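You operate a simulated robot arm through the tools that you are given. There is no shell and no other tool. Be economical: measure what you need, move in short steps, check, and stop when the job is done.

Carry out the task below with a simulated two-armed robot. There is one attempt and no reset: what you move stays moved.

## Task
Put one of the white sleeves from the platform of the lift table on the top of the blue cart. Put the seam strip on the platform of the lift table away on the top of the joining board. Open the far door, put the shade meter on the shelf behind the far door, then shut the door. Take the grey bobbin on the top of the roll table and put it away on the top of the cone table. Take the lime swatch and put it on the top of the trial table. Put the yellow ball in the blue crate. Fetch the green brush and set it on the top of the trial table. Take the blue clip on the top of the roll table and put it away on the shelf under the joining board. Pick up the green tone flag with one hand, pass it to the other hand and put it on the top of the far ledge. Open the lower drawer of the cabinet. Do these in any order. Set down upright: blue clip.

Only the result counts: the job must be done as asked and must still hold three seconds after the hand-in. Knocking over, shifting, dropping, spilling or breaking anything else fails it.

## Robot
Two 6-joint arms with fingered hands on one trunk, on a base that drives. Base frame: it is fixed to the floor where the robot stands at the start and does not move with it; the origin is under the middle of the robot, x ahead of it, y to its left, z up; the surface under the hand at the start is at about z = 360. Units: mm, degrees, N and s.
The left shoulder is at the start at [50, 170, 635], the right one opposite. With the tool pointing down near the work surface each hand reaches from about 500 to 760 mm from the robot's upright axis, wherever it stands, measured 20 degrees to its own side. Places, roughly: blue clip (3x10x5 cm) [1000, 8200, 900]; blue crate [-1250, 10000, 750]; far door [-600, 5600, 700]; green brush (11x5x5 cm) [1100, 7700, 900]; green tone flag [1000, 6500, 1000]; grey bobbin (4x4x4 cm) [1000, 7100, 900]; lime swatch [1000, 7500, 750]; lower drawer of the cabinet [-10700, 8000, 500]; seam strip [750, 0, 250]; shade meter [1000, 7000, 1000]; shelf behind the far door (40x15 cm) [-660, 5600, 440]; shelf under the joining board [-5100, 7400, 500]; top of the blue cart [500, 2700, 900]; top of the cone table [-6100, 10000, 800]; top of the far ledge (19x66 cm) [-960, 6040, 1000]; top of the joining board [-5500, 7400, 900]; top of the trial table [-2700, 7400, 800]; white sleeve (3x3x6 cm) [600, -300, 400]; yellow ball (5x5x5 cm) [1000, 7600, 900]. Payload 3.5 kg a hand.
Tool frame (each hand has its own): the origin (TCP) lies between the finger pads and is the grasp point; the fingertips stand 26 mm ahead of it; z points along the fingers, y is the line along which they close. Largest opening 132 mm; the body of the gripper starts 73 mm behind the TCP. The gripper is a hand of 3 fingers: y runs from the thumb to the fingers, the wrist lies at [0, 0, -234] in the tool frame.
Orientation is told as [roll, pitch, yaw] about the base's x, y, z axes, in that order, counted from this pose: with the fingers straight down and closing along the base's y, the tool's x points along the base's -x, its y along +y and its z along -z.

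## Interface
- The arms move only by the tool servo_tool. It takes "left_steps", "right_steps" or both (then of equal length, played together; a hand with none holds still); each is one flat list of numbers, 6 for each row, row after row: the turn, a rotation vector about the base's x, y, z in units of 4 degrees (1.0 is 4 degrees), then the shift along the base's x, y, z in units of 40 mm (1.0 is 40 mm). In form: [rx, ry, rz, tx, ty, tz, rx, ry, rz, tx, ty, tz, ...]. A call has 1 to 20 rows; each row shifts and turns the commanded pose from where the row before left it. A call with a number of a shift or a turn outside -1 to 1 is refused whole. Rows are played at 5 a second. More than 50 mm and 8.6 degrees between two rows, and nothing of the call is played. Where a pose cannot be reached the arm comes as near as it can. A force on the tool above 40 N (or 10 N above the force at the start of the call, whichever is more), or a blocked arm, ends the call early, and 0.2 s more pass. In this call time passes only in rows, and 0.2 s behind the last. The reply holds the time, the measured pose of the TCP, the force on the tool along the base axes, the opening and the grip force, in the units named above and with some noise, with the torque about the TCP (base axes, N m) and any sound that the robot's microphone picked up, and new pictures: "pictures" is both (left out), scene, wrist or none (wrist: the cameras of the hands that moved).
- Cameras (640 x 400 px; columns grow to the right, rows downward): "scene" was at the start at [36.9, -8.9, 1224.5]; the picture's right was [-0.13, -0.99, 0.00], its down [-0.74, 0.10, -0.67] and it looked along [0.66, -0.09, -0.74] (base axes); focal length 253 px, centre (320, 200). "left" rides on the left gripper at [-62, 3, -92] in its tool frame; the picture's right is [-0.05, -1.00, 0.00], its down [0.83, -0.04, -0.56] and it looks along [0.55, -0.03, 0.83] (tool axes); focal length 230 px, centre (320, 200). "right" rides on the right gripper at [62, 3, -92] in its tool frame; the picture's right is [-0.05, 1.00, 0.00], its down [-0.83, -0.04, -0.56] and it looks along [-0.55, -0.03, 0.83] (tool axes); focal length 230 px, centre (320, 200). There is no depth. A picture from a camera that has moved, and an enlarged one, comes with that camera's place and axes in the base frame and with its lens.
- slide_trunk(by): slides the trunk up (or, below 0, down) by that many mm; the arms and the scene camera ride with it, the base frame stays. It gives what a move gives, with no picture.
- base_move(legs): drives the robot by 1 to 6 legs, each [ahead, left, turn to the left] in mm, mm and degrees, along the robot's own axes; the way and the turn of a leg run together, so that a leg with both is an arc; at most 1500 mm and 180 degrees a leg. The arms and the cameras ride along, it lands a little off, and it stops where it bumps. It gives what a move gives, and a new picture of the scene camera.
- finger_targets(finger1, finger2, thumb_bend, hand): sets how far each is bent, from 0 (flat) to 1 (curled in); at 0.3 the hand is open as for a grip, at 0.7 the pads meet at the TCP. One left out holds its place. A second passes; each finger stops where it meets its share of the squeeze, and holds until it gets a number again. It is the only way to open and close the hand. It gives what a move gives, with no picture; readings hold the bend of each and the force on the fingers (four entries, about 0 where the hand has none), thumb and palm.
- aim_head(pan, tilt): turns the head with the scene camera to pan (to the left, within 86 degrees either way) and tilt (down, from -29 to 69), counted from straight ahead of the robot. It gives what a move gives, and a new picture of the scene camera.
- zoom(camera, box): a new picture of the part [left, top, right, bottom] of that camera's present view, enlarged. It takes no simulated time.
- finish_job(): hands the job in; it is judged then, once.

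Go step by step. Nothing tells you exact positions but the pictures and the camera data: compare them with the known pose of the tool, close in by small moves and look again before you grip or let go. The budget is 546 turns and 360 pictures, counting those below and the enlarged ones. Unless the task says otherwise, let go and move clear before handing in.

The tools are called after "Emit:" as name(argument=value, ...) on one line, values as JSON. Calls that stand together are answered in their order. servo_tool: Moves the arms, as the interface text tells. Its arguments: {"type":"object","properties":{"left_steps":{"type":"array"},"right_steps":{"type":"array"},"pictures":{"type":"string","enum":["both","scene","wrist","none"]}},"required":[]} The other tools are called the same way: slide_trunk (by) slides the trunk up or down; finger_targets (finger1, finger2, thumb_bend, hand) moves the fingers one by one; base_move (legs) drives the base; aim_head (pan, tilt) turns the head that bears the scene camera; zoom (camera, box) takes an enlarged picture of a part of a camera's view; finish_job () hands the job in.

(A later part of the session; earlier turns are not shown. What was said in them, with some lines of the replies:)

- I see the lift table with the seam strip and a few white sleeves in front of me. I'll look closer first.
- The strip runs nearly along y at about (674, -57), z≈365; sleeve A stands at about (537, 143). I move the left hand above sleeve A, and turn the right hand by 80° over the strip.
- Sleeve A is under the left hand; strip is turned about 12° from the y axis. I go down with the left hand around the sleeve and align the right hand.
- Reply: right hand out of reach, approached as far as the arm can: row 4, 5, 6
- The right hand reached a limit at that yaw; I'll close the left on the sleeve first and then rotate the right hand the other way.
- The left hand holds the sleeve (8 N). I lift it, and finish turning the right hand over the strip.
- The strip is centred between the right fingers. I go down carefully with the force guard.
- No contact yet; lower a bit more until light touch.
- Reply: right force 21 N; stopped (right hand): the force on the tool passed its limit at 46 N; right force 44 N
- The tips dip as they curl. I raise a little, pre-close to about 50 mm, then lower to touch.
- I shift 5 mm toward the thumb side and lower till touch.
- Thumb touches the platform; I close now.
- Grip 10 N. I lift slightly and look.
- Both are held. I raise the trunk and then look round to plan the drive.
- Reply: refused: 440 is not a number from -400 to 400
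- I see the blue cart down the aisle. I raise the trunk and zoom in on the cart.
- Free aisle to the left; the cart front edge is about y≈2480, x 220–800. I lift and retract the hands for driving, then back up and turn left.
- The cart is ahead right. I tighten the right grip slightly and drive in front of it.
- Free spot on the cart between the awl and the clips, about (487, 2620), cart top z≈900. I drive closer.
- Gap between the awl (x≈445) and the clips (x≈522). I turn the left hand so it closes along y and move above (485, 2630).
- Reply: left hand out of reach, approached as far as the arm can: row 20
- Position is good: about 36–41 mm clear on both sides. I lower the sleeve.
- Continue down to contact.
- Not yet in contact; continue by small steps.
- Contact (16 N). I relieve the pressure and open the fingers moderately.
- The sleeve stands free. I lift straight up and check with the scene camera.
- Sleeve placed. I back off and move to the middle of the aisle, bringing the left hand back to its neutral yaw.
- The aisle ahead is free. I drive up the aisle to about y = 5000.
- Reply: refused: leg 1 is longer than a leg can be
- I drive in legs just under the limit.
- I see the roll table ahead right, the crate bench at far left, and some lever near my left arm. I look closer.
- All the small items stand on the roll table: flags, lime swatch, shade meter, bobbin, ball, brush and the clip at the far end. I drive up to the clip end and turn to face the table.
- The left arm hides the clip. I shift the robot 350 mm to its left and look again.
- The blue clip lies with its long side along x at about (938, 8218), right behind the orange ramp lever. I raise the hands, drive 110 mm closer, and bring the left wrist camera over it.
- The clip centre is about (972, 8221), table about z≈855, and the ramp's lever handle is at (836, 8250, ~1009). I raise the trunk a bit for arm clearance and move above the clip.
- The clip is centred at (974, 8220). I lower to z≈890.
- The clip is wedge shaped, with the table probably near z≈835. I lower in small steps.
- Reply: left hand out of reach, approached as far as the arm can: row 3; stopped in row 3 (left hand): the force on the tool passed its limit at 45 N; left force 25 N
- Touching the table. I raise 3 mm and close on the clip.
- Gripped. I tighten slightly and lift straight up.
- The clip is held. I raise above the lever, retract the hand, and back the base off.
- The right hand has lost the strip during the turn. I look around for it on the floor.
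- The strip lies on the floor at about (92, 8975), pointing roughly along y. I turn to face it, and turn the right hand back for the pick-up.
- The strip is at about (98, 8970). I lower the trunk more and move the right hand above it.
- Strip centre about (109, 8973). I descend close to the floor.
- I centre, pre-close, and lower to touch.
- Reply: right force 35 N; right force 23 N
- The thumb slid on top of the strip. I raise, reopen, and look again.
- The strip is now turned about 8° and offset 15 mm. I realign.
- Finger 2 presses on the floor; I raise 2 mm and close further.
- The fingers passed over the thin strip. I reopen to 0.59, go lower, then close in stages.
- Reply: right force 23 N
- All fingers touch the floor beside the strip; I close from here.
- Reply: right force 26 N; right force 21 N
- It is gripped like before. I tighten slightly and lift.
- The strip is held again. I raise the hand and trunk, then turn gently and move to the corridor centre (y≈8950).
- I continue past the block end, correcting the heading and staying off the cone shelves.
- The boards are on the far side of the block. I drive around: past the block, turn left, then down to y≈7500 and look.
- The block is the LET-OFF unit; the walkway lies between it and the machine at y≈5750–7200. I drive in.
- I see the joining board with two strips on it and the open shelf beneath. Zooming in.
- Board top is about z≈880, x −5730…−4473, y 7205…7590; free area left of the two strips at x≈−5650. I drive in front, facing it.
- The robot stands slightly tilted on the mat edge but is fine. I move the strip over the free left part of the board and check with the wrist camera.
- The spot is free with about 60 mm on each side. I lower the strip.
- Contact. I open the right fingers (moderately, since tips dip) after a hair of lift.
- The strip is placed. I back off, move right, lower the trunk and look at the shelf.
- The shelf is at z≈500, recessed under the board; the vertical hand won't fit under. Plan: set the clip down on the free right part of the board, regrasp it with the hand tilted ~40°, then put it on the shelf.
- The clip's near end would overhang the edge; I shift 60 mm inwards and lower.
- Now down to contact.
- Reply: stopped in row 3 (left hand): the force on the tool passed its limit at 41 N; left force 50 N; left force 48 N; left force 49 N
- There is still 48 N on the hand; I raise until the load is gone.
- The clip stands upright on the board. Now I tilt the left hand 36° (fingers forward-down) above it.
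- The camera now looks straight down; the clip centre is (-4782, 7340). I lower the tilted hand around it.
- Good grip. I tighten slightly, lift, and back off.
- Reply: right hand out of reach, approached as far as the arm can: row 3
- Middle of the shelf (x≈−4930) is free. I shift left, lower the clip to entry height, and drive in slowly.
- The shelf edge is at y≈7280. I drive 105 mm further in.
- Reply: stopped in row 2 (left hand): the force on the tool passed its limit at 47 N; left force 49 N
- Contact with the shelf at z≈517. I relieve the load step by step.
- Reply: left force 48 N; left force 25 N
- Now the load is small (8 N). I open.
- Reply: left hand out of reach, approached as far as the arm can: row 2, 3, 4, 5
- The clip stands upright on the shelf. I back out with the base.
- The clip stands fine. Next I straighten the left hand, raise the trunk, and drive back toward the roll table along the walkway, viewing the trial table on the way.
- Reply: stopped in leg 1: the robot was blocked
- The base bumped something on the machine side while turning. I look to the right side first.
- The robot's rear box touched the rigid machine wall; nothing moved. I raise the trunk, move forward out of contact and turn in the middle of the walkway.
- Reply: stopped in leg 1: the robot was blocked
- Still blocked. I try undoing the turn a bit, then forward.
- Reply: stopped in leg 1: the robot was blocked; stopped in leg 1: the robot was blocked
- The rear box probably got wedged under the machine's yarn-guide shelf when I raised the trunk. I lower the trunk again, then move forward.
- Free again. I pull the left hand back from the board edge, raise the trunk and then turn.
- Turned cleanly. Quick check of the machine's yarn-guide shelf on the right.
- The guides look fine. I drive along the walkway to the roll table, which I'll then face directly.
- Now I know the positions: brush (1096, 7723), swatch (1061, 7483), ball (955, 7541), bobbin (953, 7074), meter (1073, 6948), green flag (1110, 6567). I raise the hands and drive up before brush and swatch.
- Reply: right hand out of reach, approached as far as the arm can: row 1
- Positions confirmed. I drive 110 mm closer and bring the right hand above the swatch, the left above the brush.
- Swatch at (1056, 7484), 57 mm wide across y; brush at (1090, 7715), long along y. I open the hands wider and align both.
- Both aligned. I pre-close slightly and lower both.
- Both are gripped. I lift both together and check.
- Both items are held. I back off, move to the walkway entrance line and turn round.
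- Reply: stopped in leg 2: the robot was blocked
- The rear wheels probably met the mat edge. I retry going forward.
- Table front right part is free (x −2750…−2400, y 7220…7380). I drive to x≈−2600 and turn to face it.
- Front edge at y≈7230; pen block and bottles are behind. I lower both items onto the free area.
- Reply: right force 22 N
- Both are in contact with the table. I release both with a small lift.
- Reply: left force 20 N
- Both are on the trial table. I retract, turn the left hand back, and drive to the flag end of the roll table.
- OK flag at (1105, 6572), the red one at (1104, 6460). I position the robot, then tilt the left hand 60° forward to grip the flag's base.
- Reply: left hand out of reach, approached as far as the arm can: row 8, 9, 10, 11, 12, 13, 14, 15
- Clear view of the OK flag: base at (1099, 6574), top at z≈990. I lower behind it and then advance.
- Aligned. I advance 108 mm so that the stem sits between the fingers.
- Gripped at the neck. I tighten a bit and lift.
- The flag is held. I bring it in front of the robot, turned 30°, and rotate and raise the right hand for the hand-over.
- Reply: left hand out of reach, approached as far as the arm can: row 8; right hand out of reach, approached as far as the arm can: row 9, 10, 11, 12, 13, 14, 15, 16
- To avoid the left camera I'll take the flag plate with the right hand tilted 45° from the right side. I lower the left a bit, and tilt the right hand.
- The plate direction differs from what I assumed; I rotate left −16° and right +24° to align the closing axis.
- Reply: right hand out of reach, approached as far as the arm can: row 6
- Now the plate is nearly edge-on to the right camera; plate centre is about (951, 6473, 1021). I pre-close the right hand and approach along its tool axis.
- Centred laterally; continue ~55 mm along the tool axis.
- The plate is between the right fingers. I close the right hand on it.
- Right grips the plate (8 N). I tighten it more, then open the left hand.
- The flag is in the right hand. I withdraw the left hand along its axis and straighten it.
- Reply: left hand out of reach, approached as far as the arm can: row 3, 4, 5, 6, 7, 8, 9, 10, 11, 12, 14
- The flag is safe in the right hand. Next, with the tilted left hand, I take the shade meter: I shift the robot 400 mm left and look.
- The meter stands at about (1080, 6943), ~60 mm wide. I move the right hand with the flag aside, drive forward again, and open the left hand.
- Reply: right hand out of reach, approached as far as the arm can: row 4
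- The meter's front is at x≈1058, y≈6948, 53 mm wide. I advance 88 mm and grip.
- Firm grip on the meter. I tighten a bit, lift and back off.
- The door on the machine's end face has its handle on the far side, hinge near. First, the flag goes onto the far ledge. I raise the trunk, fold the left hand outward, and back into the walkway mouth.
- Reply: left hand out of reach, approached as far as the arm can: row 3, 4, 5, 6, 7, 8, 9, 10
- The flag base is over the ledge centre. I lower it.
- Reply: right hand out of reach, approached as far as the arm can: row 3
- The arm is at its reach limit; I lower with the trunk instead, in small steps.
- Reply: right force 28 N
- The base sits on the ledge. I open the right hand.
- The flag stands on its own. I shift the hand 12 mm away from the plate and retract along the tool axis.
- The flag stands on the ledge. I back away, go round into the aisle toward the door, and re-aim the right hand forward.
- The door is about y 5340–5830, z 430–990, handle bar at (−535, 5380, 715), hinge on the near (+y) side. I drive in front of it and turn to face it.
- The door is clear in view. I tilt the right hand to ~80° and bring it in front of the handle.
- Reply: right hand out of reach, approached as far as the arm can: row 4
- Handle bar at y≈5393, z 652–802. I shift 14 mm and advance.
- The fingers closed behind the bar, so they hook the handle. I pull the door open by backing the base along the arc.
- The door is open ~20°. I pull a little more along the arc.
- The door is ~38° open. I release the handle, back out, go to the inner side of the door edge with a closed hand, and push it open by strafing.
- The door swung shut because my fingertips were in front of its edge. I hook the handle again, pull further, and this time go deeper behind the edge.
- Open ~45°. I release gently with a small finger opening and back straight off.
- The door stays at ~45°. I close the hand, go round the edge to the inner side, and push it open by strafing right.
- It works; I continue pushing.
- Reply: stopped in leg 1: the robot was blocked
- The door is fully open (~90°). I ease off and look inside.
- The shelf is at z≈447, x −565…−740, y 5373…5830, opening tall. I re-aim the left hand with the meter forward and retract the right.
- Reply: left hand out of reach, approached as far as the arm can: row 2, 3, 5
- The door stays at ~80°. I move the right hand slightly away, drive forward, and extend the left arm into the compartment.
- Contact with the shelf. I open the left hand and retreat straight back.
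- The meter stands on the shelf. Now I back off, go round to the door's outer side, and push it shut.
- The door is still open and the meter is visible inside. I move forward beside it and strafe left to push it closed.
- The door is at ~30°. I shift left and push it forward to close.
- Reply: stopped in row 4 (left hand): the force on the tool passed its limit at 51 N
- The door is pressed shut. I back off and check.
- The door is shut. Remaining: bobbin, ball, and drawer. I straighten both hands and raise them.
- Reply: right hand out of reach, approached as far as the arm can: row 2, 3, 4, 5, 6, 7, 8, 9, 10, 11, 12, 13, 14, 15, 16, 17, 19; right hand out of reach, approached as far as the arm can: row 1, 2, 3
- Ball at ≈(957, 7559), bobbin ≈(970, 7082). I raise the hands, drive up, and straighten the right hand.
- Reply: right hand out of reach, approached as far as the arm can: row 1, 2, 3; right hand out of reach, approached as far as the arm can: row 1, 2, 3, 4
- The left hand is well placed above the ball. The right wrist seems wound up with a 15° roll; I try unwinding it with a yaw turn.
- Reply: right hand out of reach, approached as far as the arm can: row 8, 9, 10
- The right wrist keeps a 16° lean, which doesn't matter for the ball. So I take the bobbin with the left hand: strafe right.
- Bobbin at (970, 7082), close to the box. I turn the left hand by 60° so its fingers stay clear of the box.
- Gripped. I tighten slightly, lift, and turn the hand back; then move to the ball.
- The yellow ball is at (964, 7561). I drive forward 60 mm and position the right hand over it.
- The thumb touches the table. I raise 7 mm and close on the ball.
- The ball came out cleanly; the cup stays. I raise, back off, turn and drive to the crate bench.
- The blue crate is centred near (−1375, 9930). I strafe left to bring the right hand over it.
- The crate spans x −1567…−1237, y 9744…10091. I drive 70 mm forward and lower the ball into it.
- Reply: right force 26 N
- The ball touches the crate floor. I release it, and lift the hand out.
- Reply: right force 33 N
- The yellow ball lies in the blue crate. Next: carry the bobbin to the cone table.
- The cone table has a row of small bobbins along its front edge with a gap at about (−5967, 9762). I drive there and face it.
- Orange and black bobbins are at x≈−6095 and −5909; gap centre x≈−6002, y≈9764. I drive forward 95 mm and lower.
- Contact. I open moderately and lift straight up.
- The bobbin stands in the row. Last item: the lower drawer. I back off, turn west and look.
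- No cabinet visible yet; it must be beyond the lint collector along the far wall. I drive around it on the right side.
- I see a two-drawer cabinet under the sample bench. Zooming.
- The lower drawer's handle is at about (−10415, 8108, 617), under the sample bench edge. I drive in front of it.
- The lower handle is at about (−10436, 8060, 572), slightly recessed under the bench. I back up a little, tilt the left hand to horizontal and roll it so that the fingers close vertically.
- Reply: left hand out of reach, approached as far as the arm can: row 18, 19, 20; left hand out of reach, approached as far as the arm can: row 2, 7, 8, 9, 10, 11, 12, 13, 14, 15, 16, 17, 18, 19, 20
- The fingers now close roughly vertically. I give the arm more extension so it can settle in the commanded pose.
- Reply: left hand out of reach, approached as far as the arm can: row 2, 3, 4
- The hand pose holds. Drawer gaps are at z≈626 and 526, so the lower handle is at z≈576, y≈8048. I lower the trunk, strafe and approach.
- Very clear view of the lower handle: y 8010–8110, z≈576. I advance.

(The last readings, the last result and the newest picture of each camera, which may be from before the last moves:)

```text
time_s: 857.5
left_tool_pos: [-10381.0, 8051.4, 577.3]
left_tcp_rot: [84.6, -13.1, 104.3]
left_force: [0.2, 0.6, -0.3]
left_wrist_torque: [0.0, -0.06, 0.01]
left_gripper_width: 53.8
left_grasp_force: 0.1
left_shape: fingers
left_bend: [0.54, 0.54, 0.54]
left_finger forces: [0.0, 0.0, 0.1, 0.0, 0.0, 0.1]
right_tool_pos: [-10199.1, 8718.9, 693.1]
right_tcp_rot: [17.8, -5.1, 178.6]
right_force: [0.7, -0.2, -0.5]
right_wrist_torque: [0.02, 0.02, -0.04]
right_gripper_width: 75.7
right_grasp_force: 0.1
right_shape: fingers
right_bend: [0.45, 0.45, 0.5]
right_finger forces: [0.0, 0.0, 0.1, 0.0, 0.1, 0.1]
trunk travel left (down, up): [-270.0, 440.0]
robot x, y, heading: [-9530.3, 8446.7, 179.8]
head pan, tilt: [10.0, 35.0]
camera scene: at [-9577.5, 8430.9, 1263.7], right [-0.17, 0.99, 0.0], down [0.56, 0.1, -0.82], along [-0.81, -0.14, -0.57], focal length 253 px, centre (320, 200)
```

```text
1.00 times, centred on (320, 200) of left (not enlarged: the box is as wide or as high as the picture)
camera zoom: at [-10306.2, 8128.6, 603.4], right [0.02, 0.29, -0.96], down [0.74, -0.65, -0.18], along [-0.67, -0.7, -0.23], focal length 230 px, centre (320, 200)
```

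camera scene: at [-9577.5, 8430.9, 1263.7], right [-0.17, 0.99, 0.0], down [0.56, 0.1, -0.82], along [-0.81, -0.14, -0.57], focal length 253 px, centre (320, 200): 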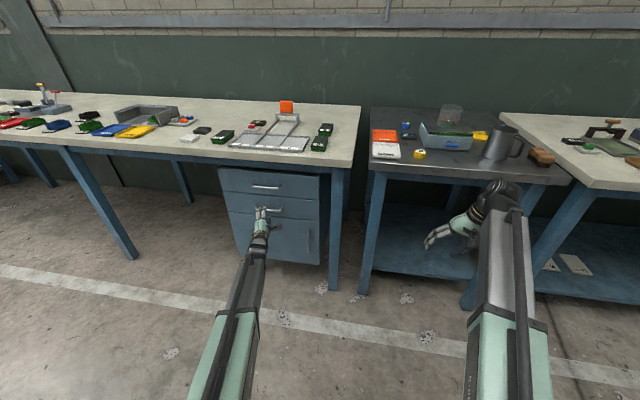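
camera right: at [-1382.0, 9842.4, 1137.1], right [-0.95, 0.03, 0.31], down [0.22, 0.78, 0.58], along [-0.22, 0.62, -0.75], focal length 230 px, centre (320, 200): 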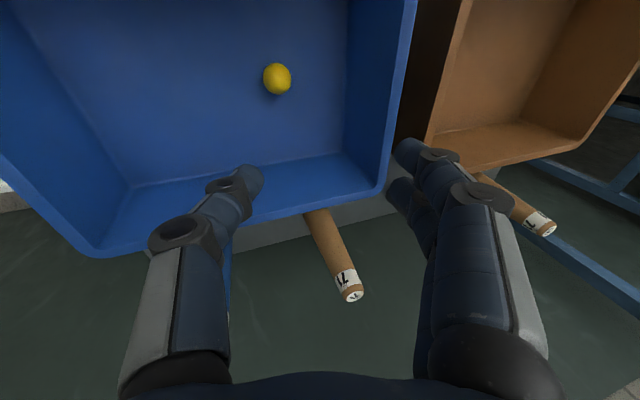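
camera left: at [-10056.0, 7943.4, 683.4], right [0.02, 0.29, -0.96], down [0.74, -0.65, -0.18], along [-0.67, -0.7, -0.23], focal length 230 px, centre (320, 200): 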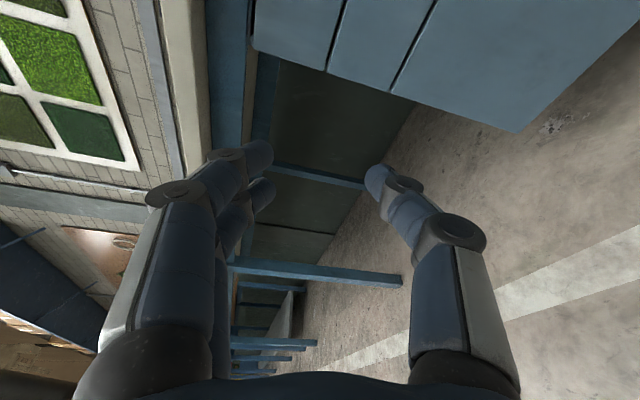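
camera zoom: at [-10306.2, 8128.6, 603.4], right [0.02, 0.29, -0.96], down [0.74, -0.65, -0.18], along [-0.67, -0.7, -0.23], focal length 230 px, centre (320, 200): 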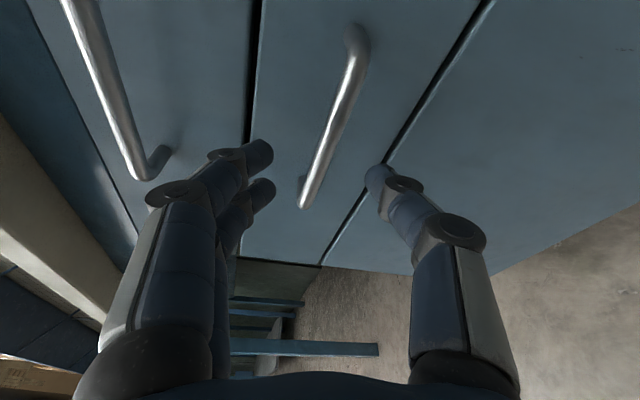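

Bar is at x≈−10425. I advance 40 mm and close.

Emit:
base_move(legs=[[38, 0, 0]])

Emit:
finger_targets(hand="left", finger1=0.75, finger2=0.75, thumb_bend=0.75)

Emit:
zoom(camera="left", box=[100, 0, 500, 300])

```text
time_s: 858.4
left_tool_pos: [-10419.8, 8051.0, 577.2]
left_tcp_rot: [84.6, -13.0, 104.3]
left_force: [0.5, 0.1, -0.4]
left_wrist_torque: [-0.01, -0.06, 0.02]
left_gripper_width: 53.8
left_grasp_force: 0.0
left_shape: fingers
left_bend: [0.54, 0.54, 0.54]
left_finger forces: [0.0, 0.0, 0.1, 0.1, 0.0, 0.0]
right_tool_pos: [-10236.9, 8718.9, 692.4]
right_tcp_rot: [17.8, -5.1, 178.5]
right_force: [-0.4, -0.3, -0.2]
right_wrist_torque: [0.01, 0.01, 0.0]
right_gripper_width: 75.7
right_grasp_force: 0.0
right_shape: fingers
right_bend: [0.45, 0.45, 0.5]
right_finger forces: [0.0, 0.0, 0.0, 0.0, 0.1, 0.2]
trunk travel left (down, up): [-270.0, 440.0]
robot x, y, heading: [-9573.0, 8443.7, 180.0]
head pan, tilt: [10.0, 35.0]
camera scene: at [-9615.8, 8431.0, 1263.7], right [-0.17, 0.99, 0.0], down [0.56, 0.1, -0.82], along [-0.81, -0.14, -0.57], focal length 253 px, centre (320, 200)
```

scene: 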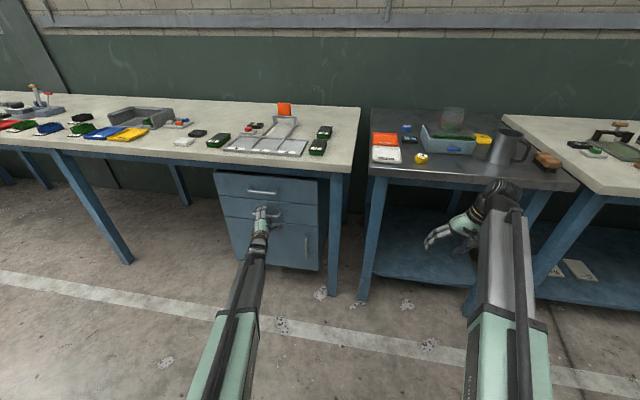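

```text
time_s: 859.4
left_tool_pos: [-10419.9, 8050.5, 574.2]
left_tcp_rot: [84.4, -13.0, 104.3]
left_force: [-3.2, -1.0, -6.2]
left_wrist_torque: [-0.06, -0.12, 0.01]
left_gripper_width: 8.4
left_grasp_force: 10.1
left_shape: fingers
left_bend: [0.73, 0.72, 0.68]
left_finger forces: [2.7, 5.6, 0.1, 0.1, 13.0, 0.0]
right_tool_pos: [-10238.4, 8719.6, 692.3]
right_tcp_rot: [17.7, -4.9, 178.5]
right_force: [-0.3, -0.2, 0.4]
right_wrist_torque: [-0.02, 0.02, 0.01]
right_gripper_width: 75.5
right_grasp_force: 0.1
right_shape: fingers
right_bend: [0.45, 0.45, 0.5]
right_finger forces: [0.0, 0.1, 0.0, 0.1, 0.0, 0.0]
trunk travel left (down, up): [-270.0, 440.0]
robot x, y, heading: [-9568.7, 8446.2, 179.9]
head pan, tilt: [10.0, 35.0]
```

```text
1.33 times, centred on (300, 150) of left
camera zoom: at [-10344.9, 8128.3, 602.3], right [0.02, 0.29, -0.96], down [0.74, -0.65, -0.18], along [-0.67, -0.7, -0.23], focal length 307 px, centre (347, 267)
```

zoom: 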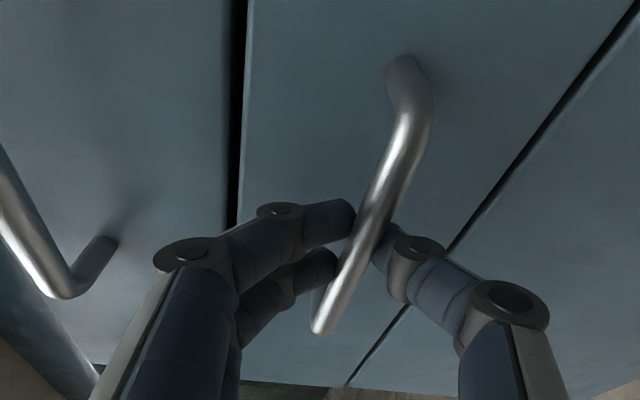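

The bar is gripped. I pull by backing the base.

Emit:
base_move(legs=[[-120, 0, 0]])

```text
time_s: 860.6
left_tool_pos: [-10299.1, 8052.4, 576.2]
left_tcp_rot: [84.6, -13.1, 104.3]
left_force: [0.0, -9.1, -6.9]
left_wrist_torque: [-0.09, -0.1, 0.13]
left_gripper_width: 8.0
left_grasp_force: 10.6
left_shape: fingers
left_bend: [0.74, 0.72, 0.68]
left_finger forces: [2.4, 5.5, 0.0, 0.0, 12.7, 0.0]
right_tool_pos: [-10114.5, 8718.9, 692.8]
right_tcp_rot: [17.9, -4.9, 178.5]
right_force: [-0.6, 0.2, 1.1]
right_wrist_torque: [0.02, 0.01, -0.04]
right_gripper_width: 75.6
right_grasp_force: 0.1
right_shape: fingers
right_bend: [0.45, 0.45, 0.5]
right_finger forces: [0.0, 0.0, 0.0, 0.0, 0.0, 0.1]
trunk travel left (down, up): [-270.0, 440.0]
robot x, y, heading: [-9445.0, 8444.2, 179.4]
head pan, tilt: [10.0, 35.0]
camera scene: at [-9495.2, 8430.0, 1263.6], right [-0.17, 0.99, 0.0], down [0.57, 0.1, -0.82], along [-0.81, -0.14, -0.57], focal length 253 px, centre (320, 200)
```

scene: 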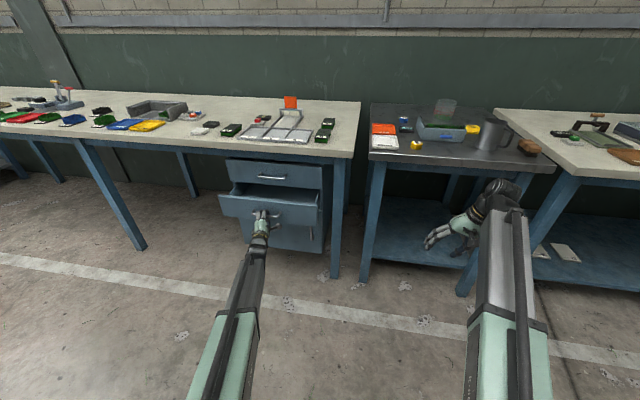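

The drawer comes out. I pull further.

Emit:
base_move(legs=[[-90, 0, 0.3], [-80, 0, 0]])

```text
time_s: 862.4
left_tool_pos: [-10127.9, 8049.3, 576.7]
left_tcp_rot: [84.7, -13.0, 104.5]
left_force: [0.2, 12.2, -3.6]
left_wrist_torque: [-0.04, -0.05, -0.15]
left_gripper_width: 7.2
left_grasp_force: 10.6
left_shape: fingers
left_bend: [0.74, 0.73, 0.68]
left_finger forces: [2.7, 7.6, 0.0, 0.0, 11.8, 0.0]
right_tool_pos: [-9946.9, 8717.9, 691.4]
right_tcp_rot: [18.0, -4.9, 178.7]
right_force: [0.3, -0.3, 0.0]
right_wrist_torque: [0.0, 0.01, -0.01]
right_gripper_width: 75.8
right_grasp_force: 0.0
right_shape: fingers
right_bend: [0.45, 0.45, 0.5]
right_finger forces: [0.1, 0.0, 0.1, 0.0, 0.0, 0.0]
trunk travel left (down, up): [-270.0, 440.0]
robot x, y, heading: [-9274.1, 8440.5, -180.2]
head pan, tilt: [10.0, 35.0]
camera scene: at [-9324.9, 8430.7, 1263.7], right [-0.17, 0.98, 0.0], down [0.57, 0.1, -0.82], along [-0.81, -0.14, -0.57], focal length 253 px, centre (320, 200)
```

scene: 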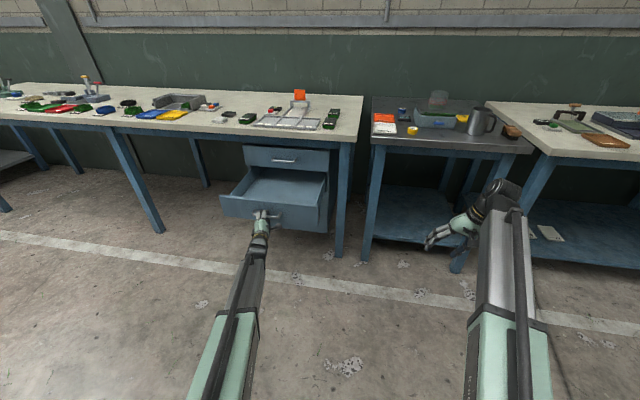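

Open by about 290 mm. One more small pull, then release.

Emit:
base_move(legs=[[-40, 0, 0]])

Emit:
finger_targets(hand="left", finger1=0.52, finger2=0.52, thumb_bend=0.52)

Emit:
base_move(legs=[[-250, 0, 0]])

Emit:
zoom(camera="scene", box=[180, 110, 420, 260])

```text
time_s: 863.3
left_tool_pos: [-10088.0, 8048.9, 577.4]
left_tcp_rot: [84.7, -13.1, 104.5]
left_force: [0.0, 6.3, -3.5]
left_wrist_torque: [-0.1, -0.09, -0.07]
left_gripper_width: 7.0
left_grasp_force: 10.7
left_shape: fingers
left_bend: [0.74, 0.73, 0.68]
left_finger forces: [2.4, 6.9, 0.0, 0.0, 12.2, 0.0]
right_tool_pos: [-9907.3, 8717.4, 692.1]
right_tcp_rot: [17.7, -4.8, 178.7]
right_force: [0.3, -0.1, -0.8]
right_wrist_torque: [-0.03, 0.01, 0.04]
right_gripper_width: 75.4
right_grasp_force: 0.1
right_shape: fingers
right_bend: [0.45, 0.45, 0.5]
right_finger forces: [0.1, 0.0, 0.0, 0.0, 0.1, 0.1]
trunk travel left (down, up): [-270.0, 440.0]
robot x, y, heading: [-9239.3, 8445.8, -180.0]
head pan, tilt: [10.0, 35.0]
camera scene: at [-9285.6, 8430.4, 1263.6], right [-0.17, 0.98, 0.0], down [0.57, 0.1, -0.82], along [-0.81, -0.14, -0.57], focal length 253 px, centre (320, 200)
```

scene: 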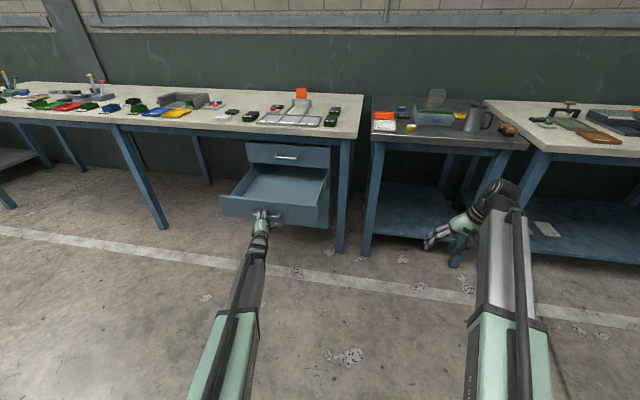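

```text
time_s: 864.3
left_tool_pos: [-10087.6, 8048.4, 576.7]
left_tcp_rot: [84.6, -13.0, 104.5]
left_force: [-0.4, 0.1, 1.4]
left_wrist_torque: [0.02, -0.01, 0.0]
left_gripper_width: 60.4
left_grasp_force: 0.0
left_shape: fingers
left_bend: [0.52, 0.52, 0.52]
left_finger forces: [0.0, 0.1, 0.0, 0.1, 0.0, 0.0]
right_tool_pos: [-9906.2, 8715.8, 692.5]
right_tcp_rot: [17.8, -4.9, 178.7]
right_force: [-0.2, 0.9, 0.0]
right_wrist_torque: [0.02, -0.02, 0.0]
right_gripper_width: 75.4
right_grasp_force: 0.1
right_shape: fingers
right_bend: [0.45, 0.45, 0.5]
right_finger forces: [0.0, 0.0, 0.0, 0.0, 0.0, 0.0]
trunk travel left (down, up): [-270.0, 440.0]
robot x, y, heading: [-9237.4, 8445.0, -180.1]
head pan, tilt: [10.0, 35.0]
```

```text
time_s: 866.1
left_tool_pos: [-9853.4, 8050.8, 577.1]
left_tcp_rot: [84.7, -13.0, 104.5]
left_force: [0.6, -0.1, -0.5]
left_wrist_torque: [-0.01, -0.01, -0.02]
left_gripper_width: 60.4
left_grasp_force: 0.1
left_shape: fingers
left_bend: [0.52, 0.52, 0.52]
left_finger forces: [0.1, 0.0, 0.0, 0.0, 0.1, 0.0]
right_tool_pos: [-9672.0, 8719.0, 693.2]
right_tcp_rot: [17.9, -4.9, 178.4]
right_force: [-0.1, 0.3, 0.0]
right_wrist_torque: [-0.01, -0.01, 0.0]
right_gripper_width: 75.4
right_grasp_force: 0.0
right_shape: fingers
right_bend: [0.45, 0.45, 0.5]
right_finger forces: [0.0, 0.0, 0.1, 0.0, 0.1, 0.1]
trunk travel left (down, up): [-270.0, 440.0]
robot x, y, heading: [-9001.0, 8442.4, 179.9]
head pan, tilt: [10.0, 35.0]
stopped in leg 1: the robot was blocked; the commanded pose is now the measured one
camera scene: at [-9050.7, 8430.8, 1263.7], right [-0.17, 0.98, 0.0], down [0.56, 0.1, -0.82], along [-0.81, -0.14, -0.57], focal length 253 px, centre (320, 200)
```

scene: 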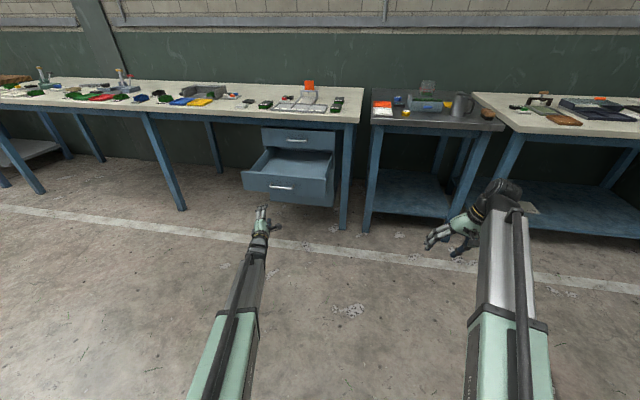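

```text
2.67 times, centred on (300, 185) of scene
camera zoom: at [-9050.7, 8430.8, 1263.7], right [-0.17, 0.98, 0.0], down [0.56, 0.1, -0.82], along [-0.81, -0.14, -0.57], focal length 675 px, centre (373, 240)
```

zoom: 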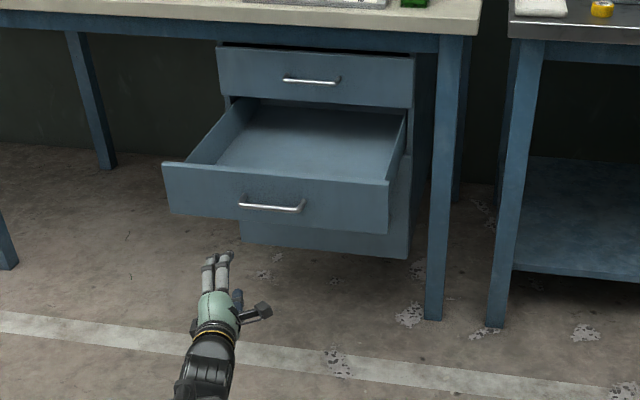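

The lower drawer stands open. My rear touched something behind while backing; I ease forward and take a look at that side.

Emit:
base_move(legs=[[80, 0, 0]])

Emit:
aim_head(pan=86, tilt=30)

Emit:
aim_head(pan=-86, tilt=30)

```text
time_s: 867.2
left_tool_pos: [-9933.1, 8049.2, 577.5]
left_tcp_rot: [84.7, -13.0, 104.4]
left_force: [-0.2, 0.4, 0.3]
left_wrist_torque: [0.01, 0.0, 0.0]
left_gripper_width: 60.7
left_grasp_force: 0.1
left_shape: fingers
left_bend: [0.52, 0.52, 0.52]
left_finger forces: [0.0, 0.0, 0.0, 0.0, 0.0, 0.0]
right_tool_pos: [-9753.8, 8717.7, 693.6]
right_tcp_rot: [17.8, -4.9, 178.6]
right_force: [-0.1, 0.4, -0.3]
right_wrist_torque: [0.0, 0.03, 0.01]
right_gripper_width: 75.6
right_grasp_force: 0.0
right_shape: fingers
right_bend: [0.45, 0.45, 0.5]
right_finger forces: [0.0, 0.1, 0.0, 0.1, 0.0, 0.0]
trunk travel left (down, up): [-270.0, 440.0]
robot x, y, heading: [-9086.1, 8446.5, 179.8]
head pan, tilt: [10.0, 35.0]
camera scene: at [-9131.6, 8430.8, 1263.7], right [-0.17, 0.98, 0.0], down [0.56, 0.1, -0.82], along [-0.81, -0.14, -0.57], focal length 253 px, centre (320, 200)
```

scene: 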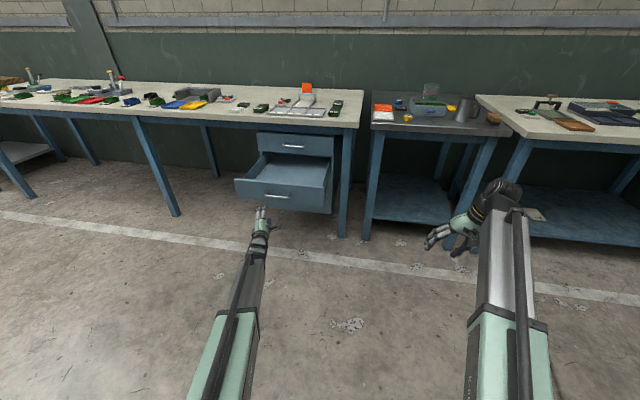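

```text
time_s: 868.7
left_tool_pos: [-9933.7, 8048.1, 578.6]
left_tcp_rot: [84.7, -13.0, 104.3]
left_force: [0.0, -0.1, -0.4]
left_wrist_torque: [-0.02, 0.0, 0.0]
left_gripper_width: 60.6
left_grasp_force: 0.1
left_shape: fingers
left_bend: [0.52, 0.52, 0.52]
left_finger forces: [0.1, 0.0, 0.0, 0.0, 0.0, 0.1]
right_tool_pos: [-9753.6, 8717.9, 692.7]
right_tcp_rot: [17.8, -5.0, 178.6]
right_force: [1.0, -0.1, 0.4]
right_wrist_torque: [0.0, 0.03, 0.0]
right_gripper_width: 75.5
right_grasp_force: 0.1
right_shape: fingers
right_bend: [0.45, 0.45, 0.5]
right_finger forces: [0.0, 0.0, 0.0, 0.0, 0.0, 0.0]
trunk travel left (down, up): [-270.0, 440.0]
robot x, y, heading: [-9082.4, 8444.1, 180.1]
head pan, tilt: [85.9, 30.0]
camera scene: at [-9051.5, 8355.8, 1271.5], right [-1.0, 0.07, 0.0], down [0.04, 0.5, -0.87], along [-0.06, -0.86, -0.5], focal length 253 px, centre (320, 200)
```

scene: 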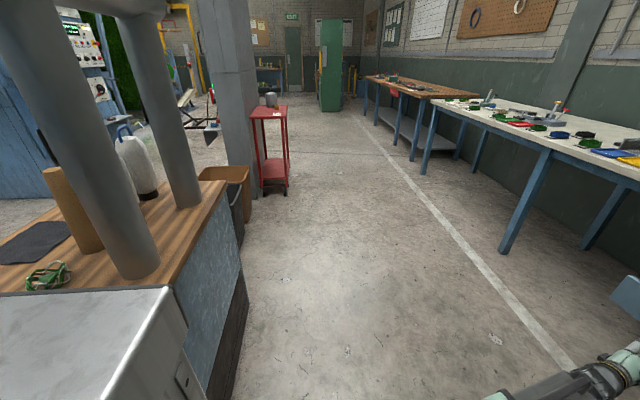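

```text
time_s: 871.3
left_tool_pos: [-9934.1, 8049.7, 577.6]
left_tcp_rot: [84.7, -13.0, 104.4]
left_force: [0.2, 0.2, 0.1]
left_wrist_torque: [0.0, 0.06, -0.03]
left_gripper_width: 60.5
left_grasp_force: 0.0
left_shape: fingers
left_bend: [0.52, 0.52, 0.52]
left_finger forces: [0.0, 0.0, 0.0, 0.0, 0.1, 0.1]
right_tool_pos: [-9753.0, 8717.4, 691.8]
right_tcp_rot: [18.0, -5.0, 178.6]
right_force: [-0.1, -0.2, 0.9]
right_wrist_torque: [-0.01, 0.01, 0.02]
right_gripper_width: 75.7
right_grasp_force: 0.1
right_shape: fingers
right_bend: [0.45, 0.45, 0.5]
right_finger forces: [0.0, 0.0, 0.1, 0.0, 0.0, 0.0]
trunk travel left (down, up): [-270.0, 440.0]
robot x, y, heading: [-9083.7, 8447.6, 180.0]
head pan, tilt: [-85.9, 30.0]
camera scene: at [-9051.4, 8536.3, 1271.5], right [1.0, 0.07, 0.0], down [0.04, -0.5, -0.87], along [-0.06, 0.86, -0.5], focal length 253 px, centre (320, 200)
```

scene: 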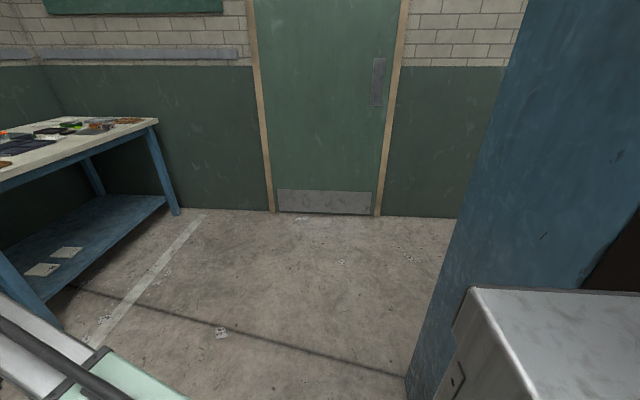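

The bump was only against the fixed suction unit, and everything on top of it still stands where it was. All ten jobs are done and the hands are clear, so I hand in.

Emit:
finish_job()

```text
The job is handed in.
```

I finished all ten tasks and handed the job in, but I don't have the judge's result.

- **Seam strip:** I dropped it once. It slipped from the hand onto the floor during a turn, and I picked it up and put it on the joining board.
- **Bumps:** The robot's rear bumped the machine beside the walkway, and its rear box probably wedged under the yarn-guide shelf. It later touched the suction unit near the cabinet. I looked at both afterwards. The things on the suction unit still stood. The guide tabs looked in order, but I had no earlier view to compare; one tab sat flatter than the rest.
- **Shade meter:** I had to pull the far door open twice, because it swung shut on the first try. The door is shut again with the meter inside.
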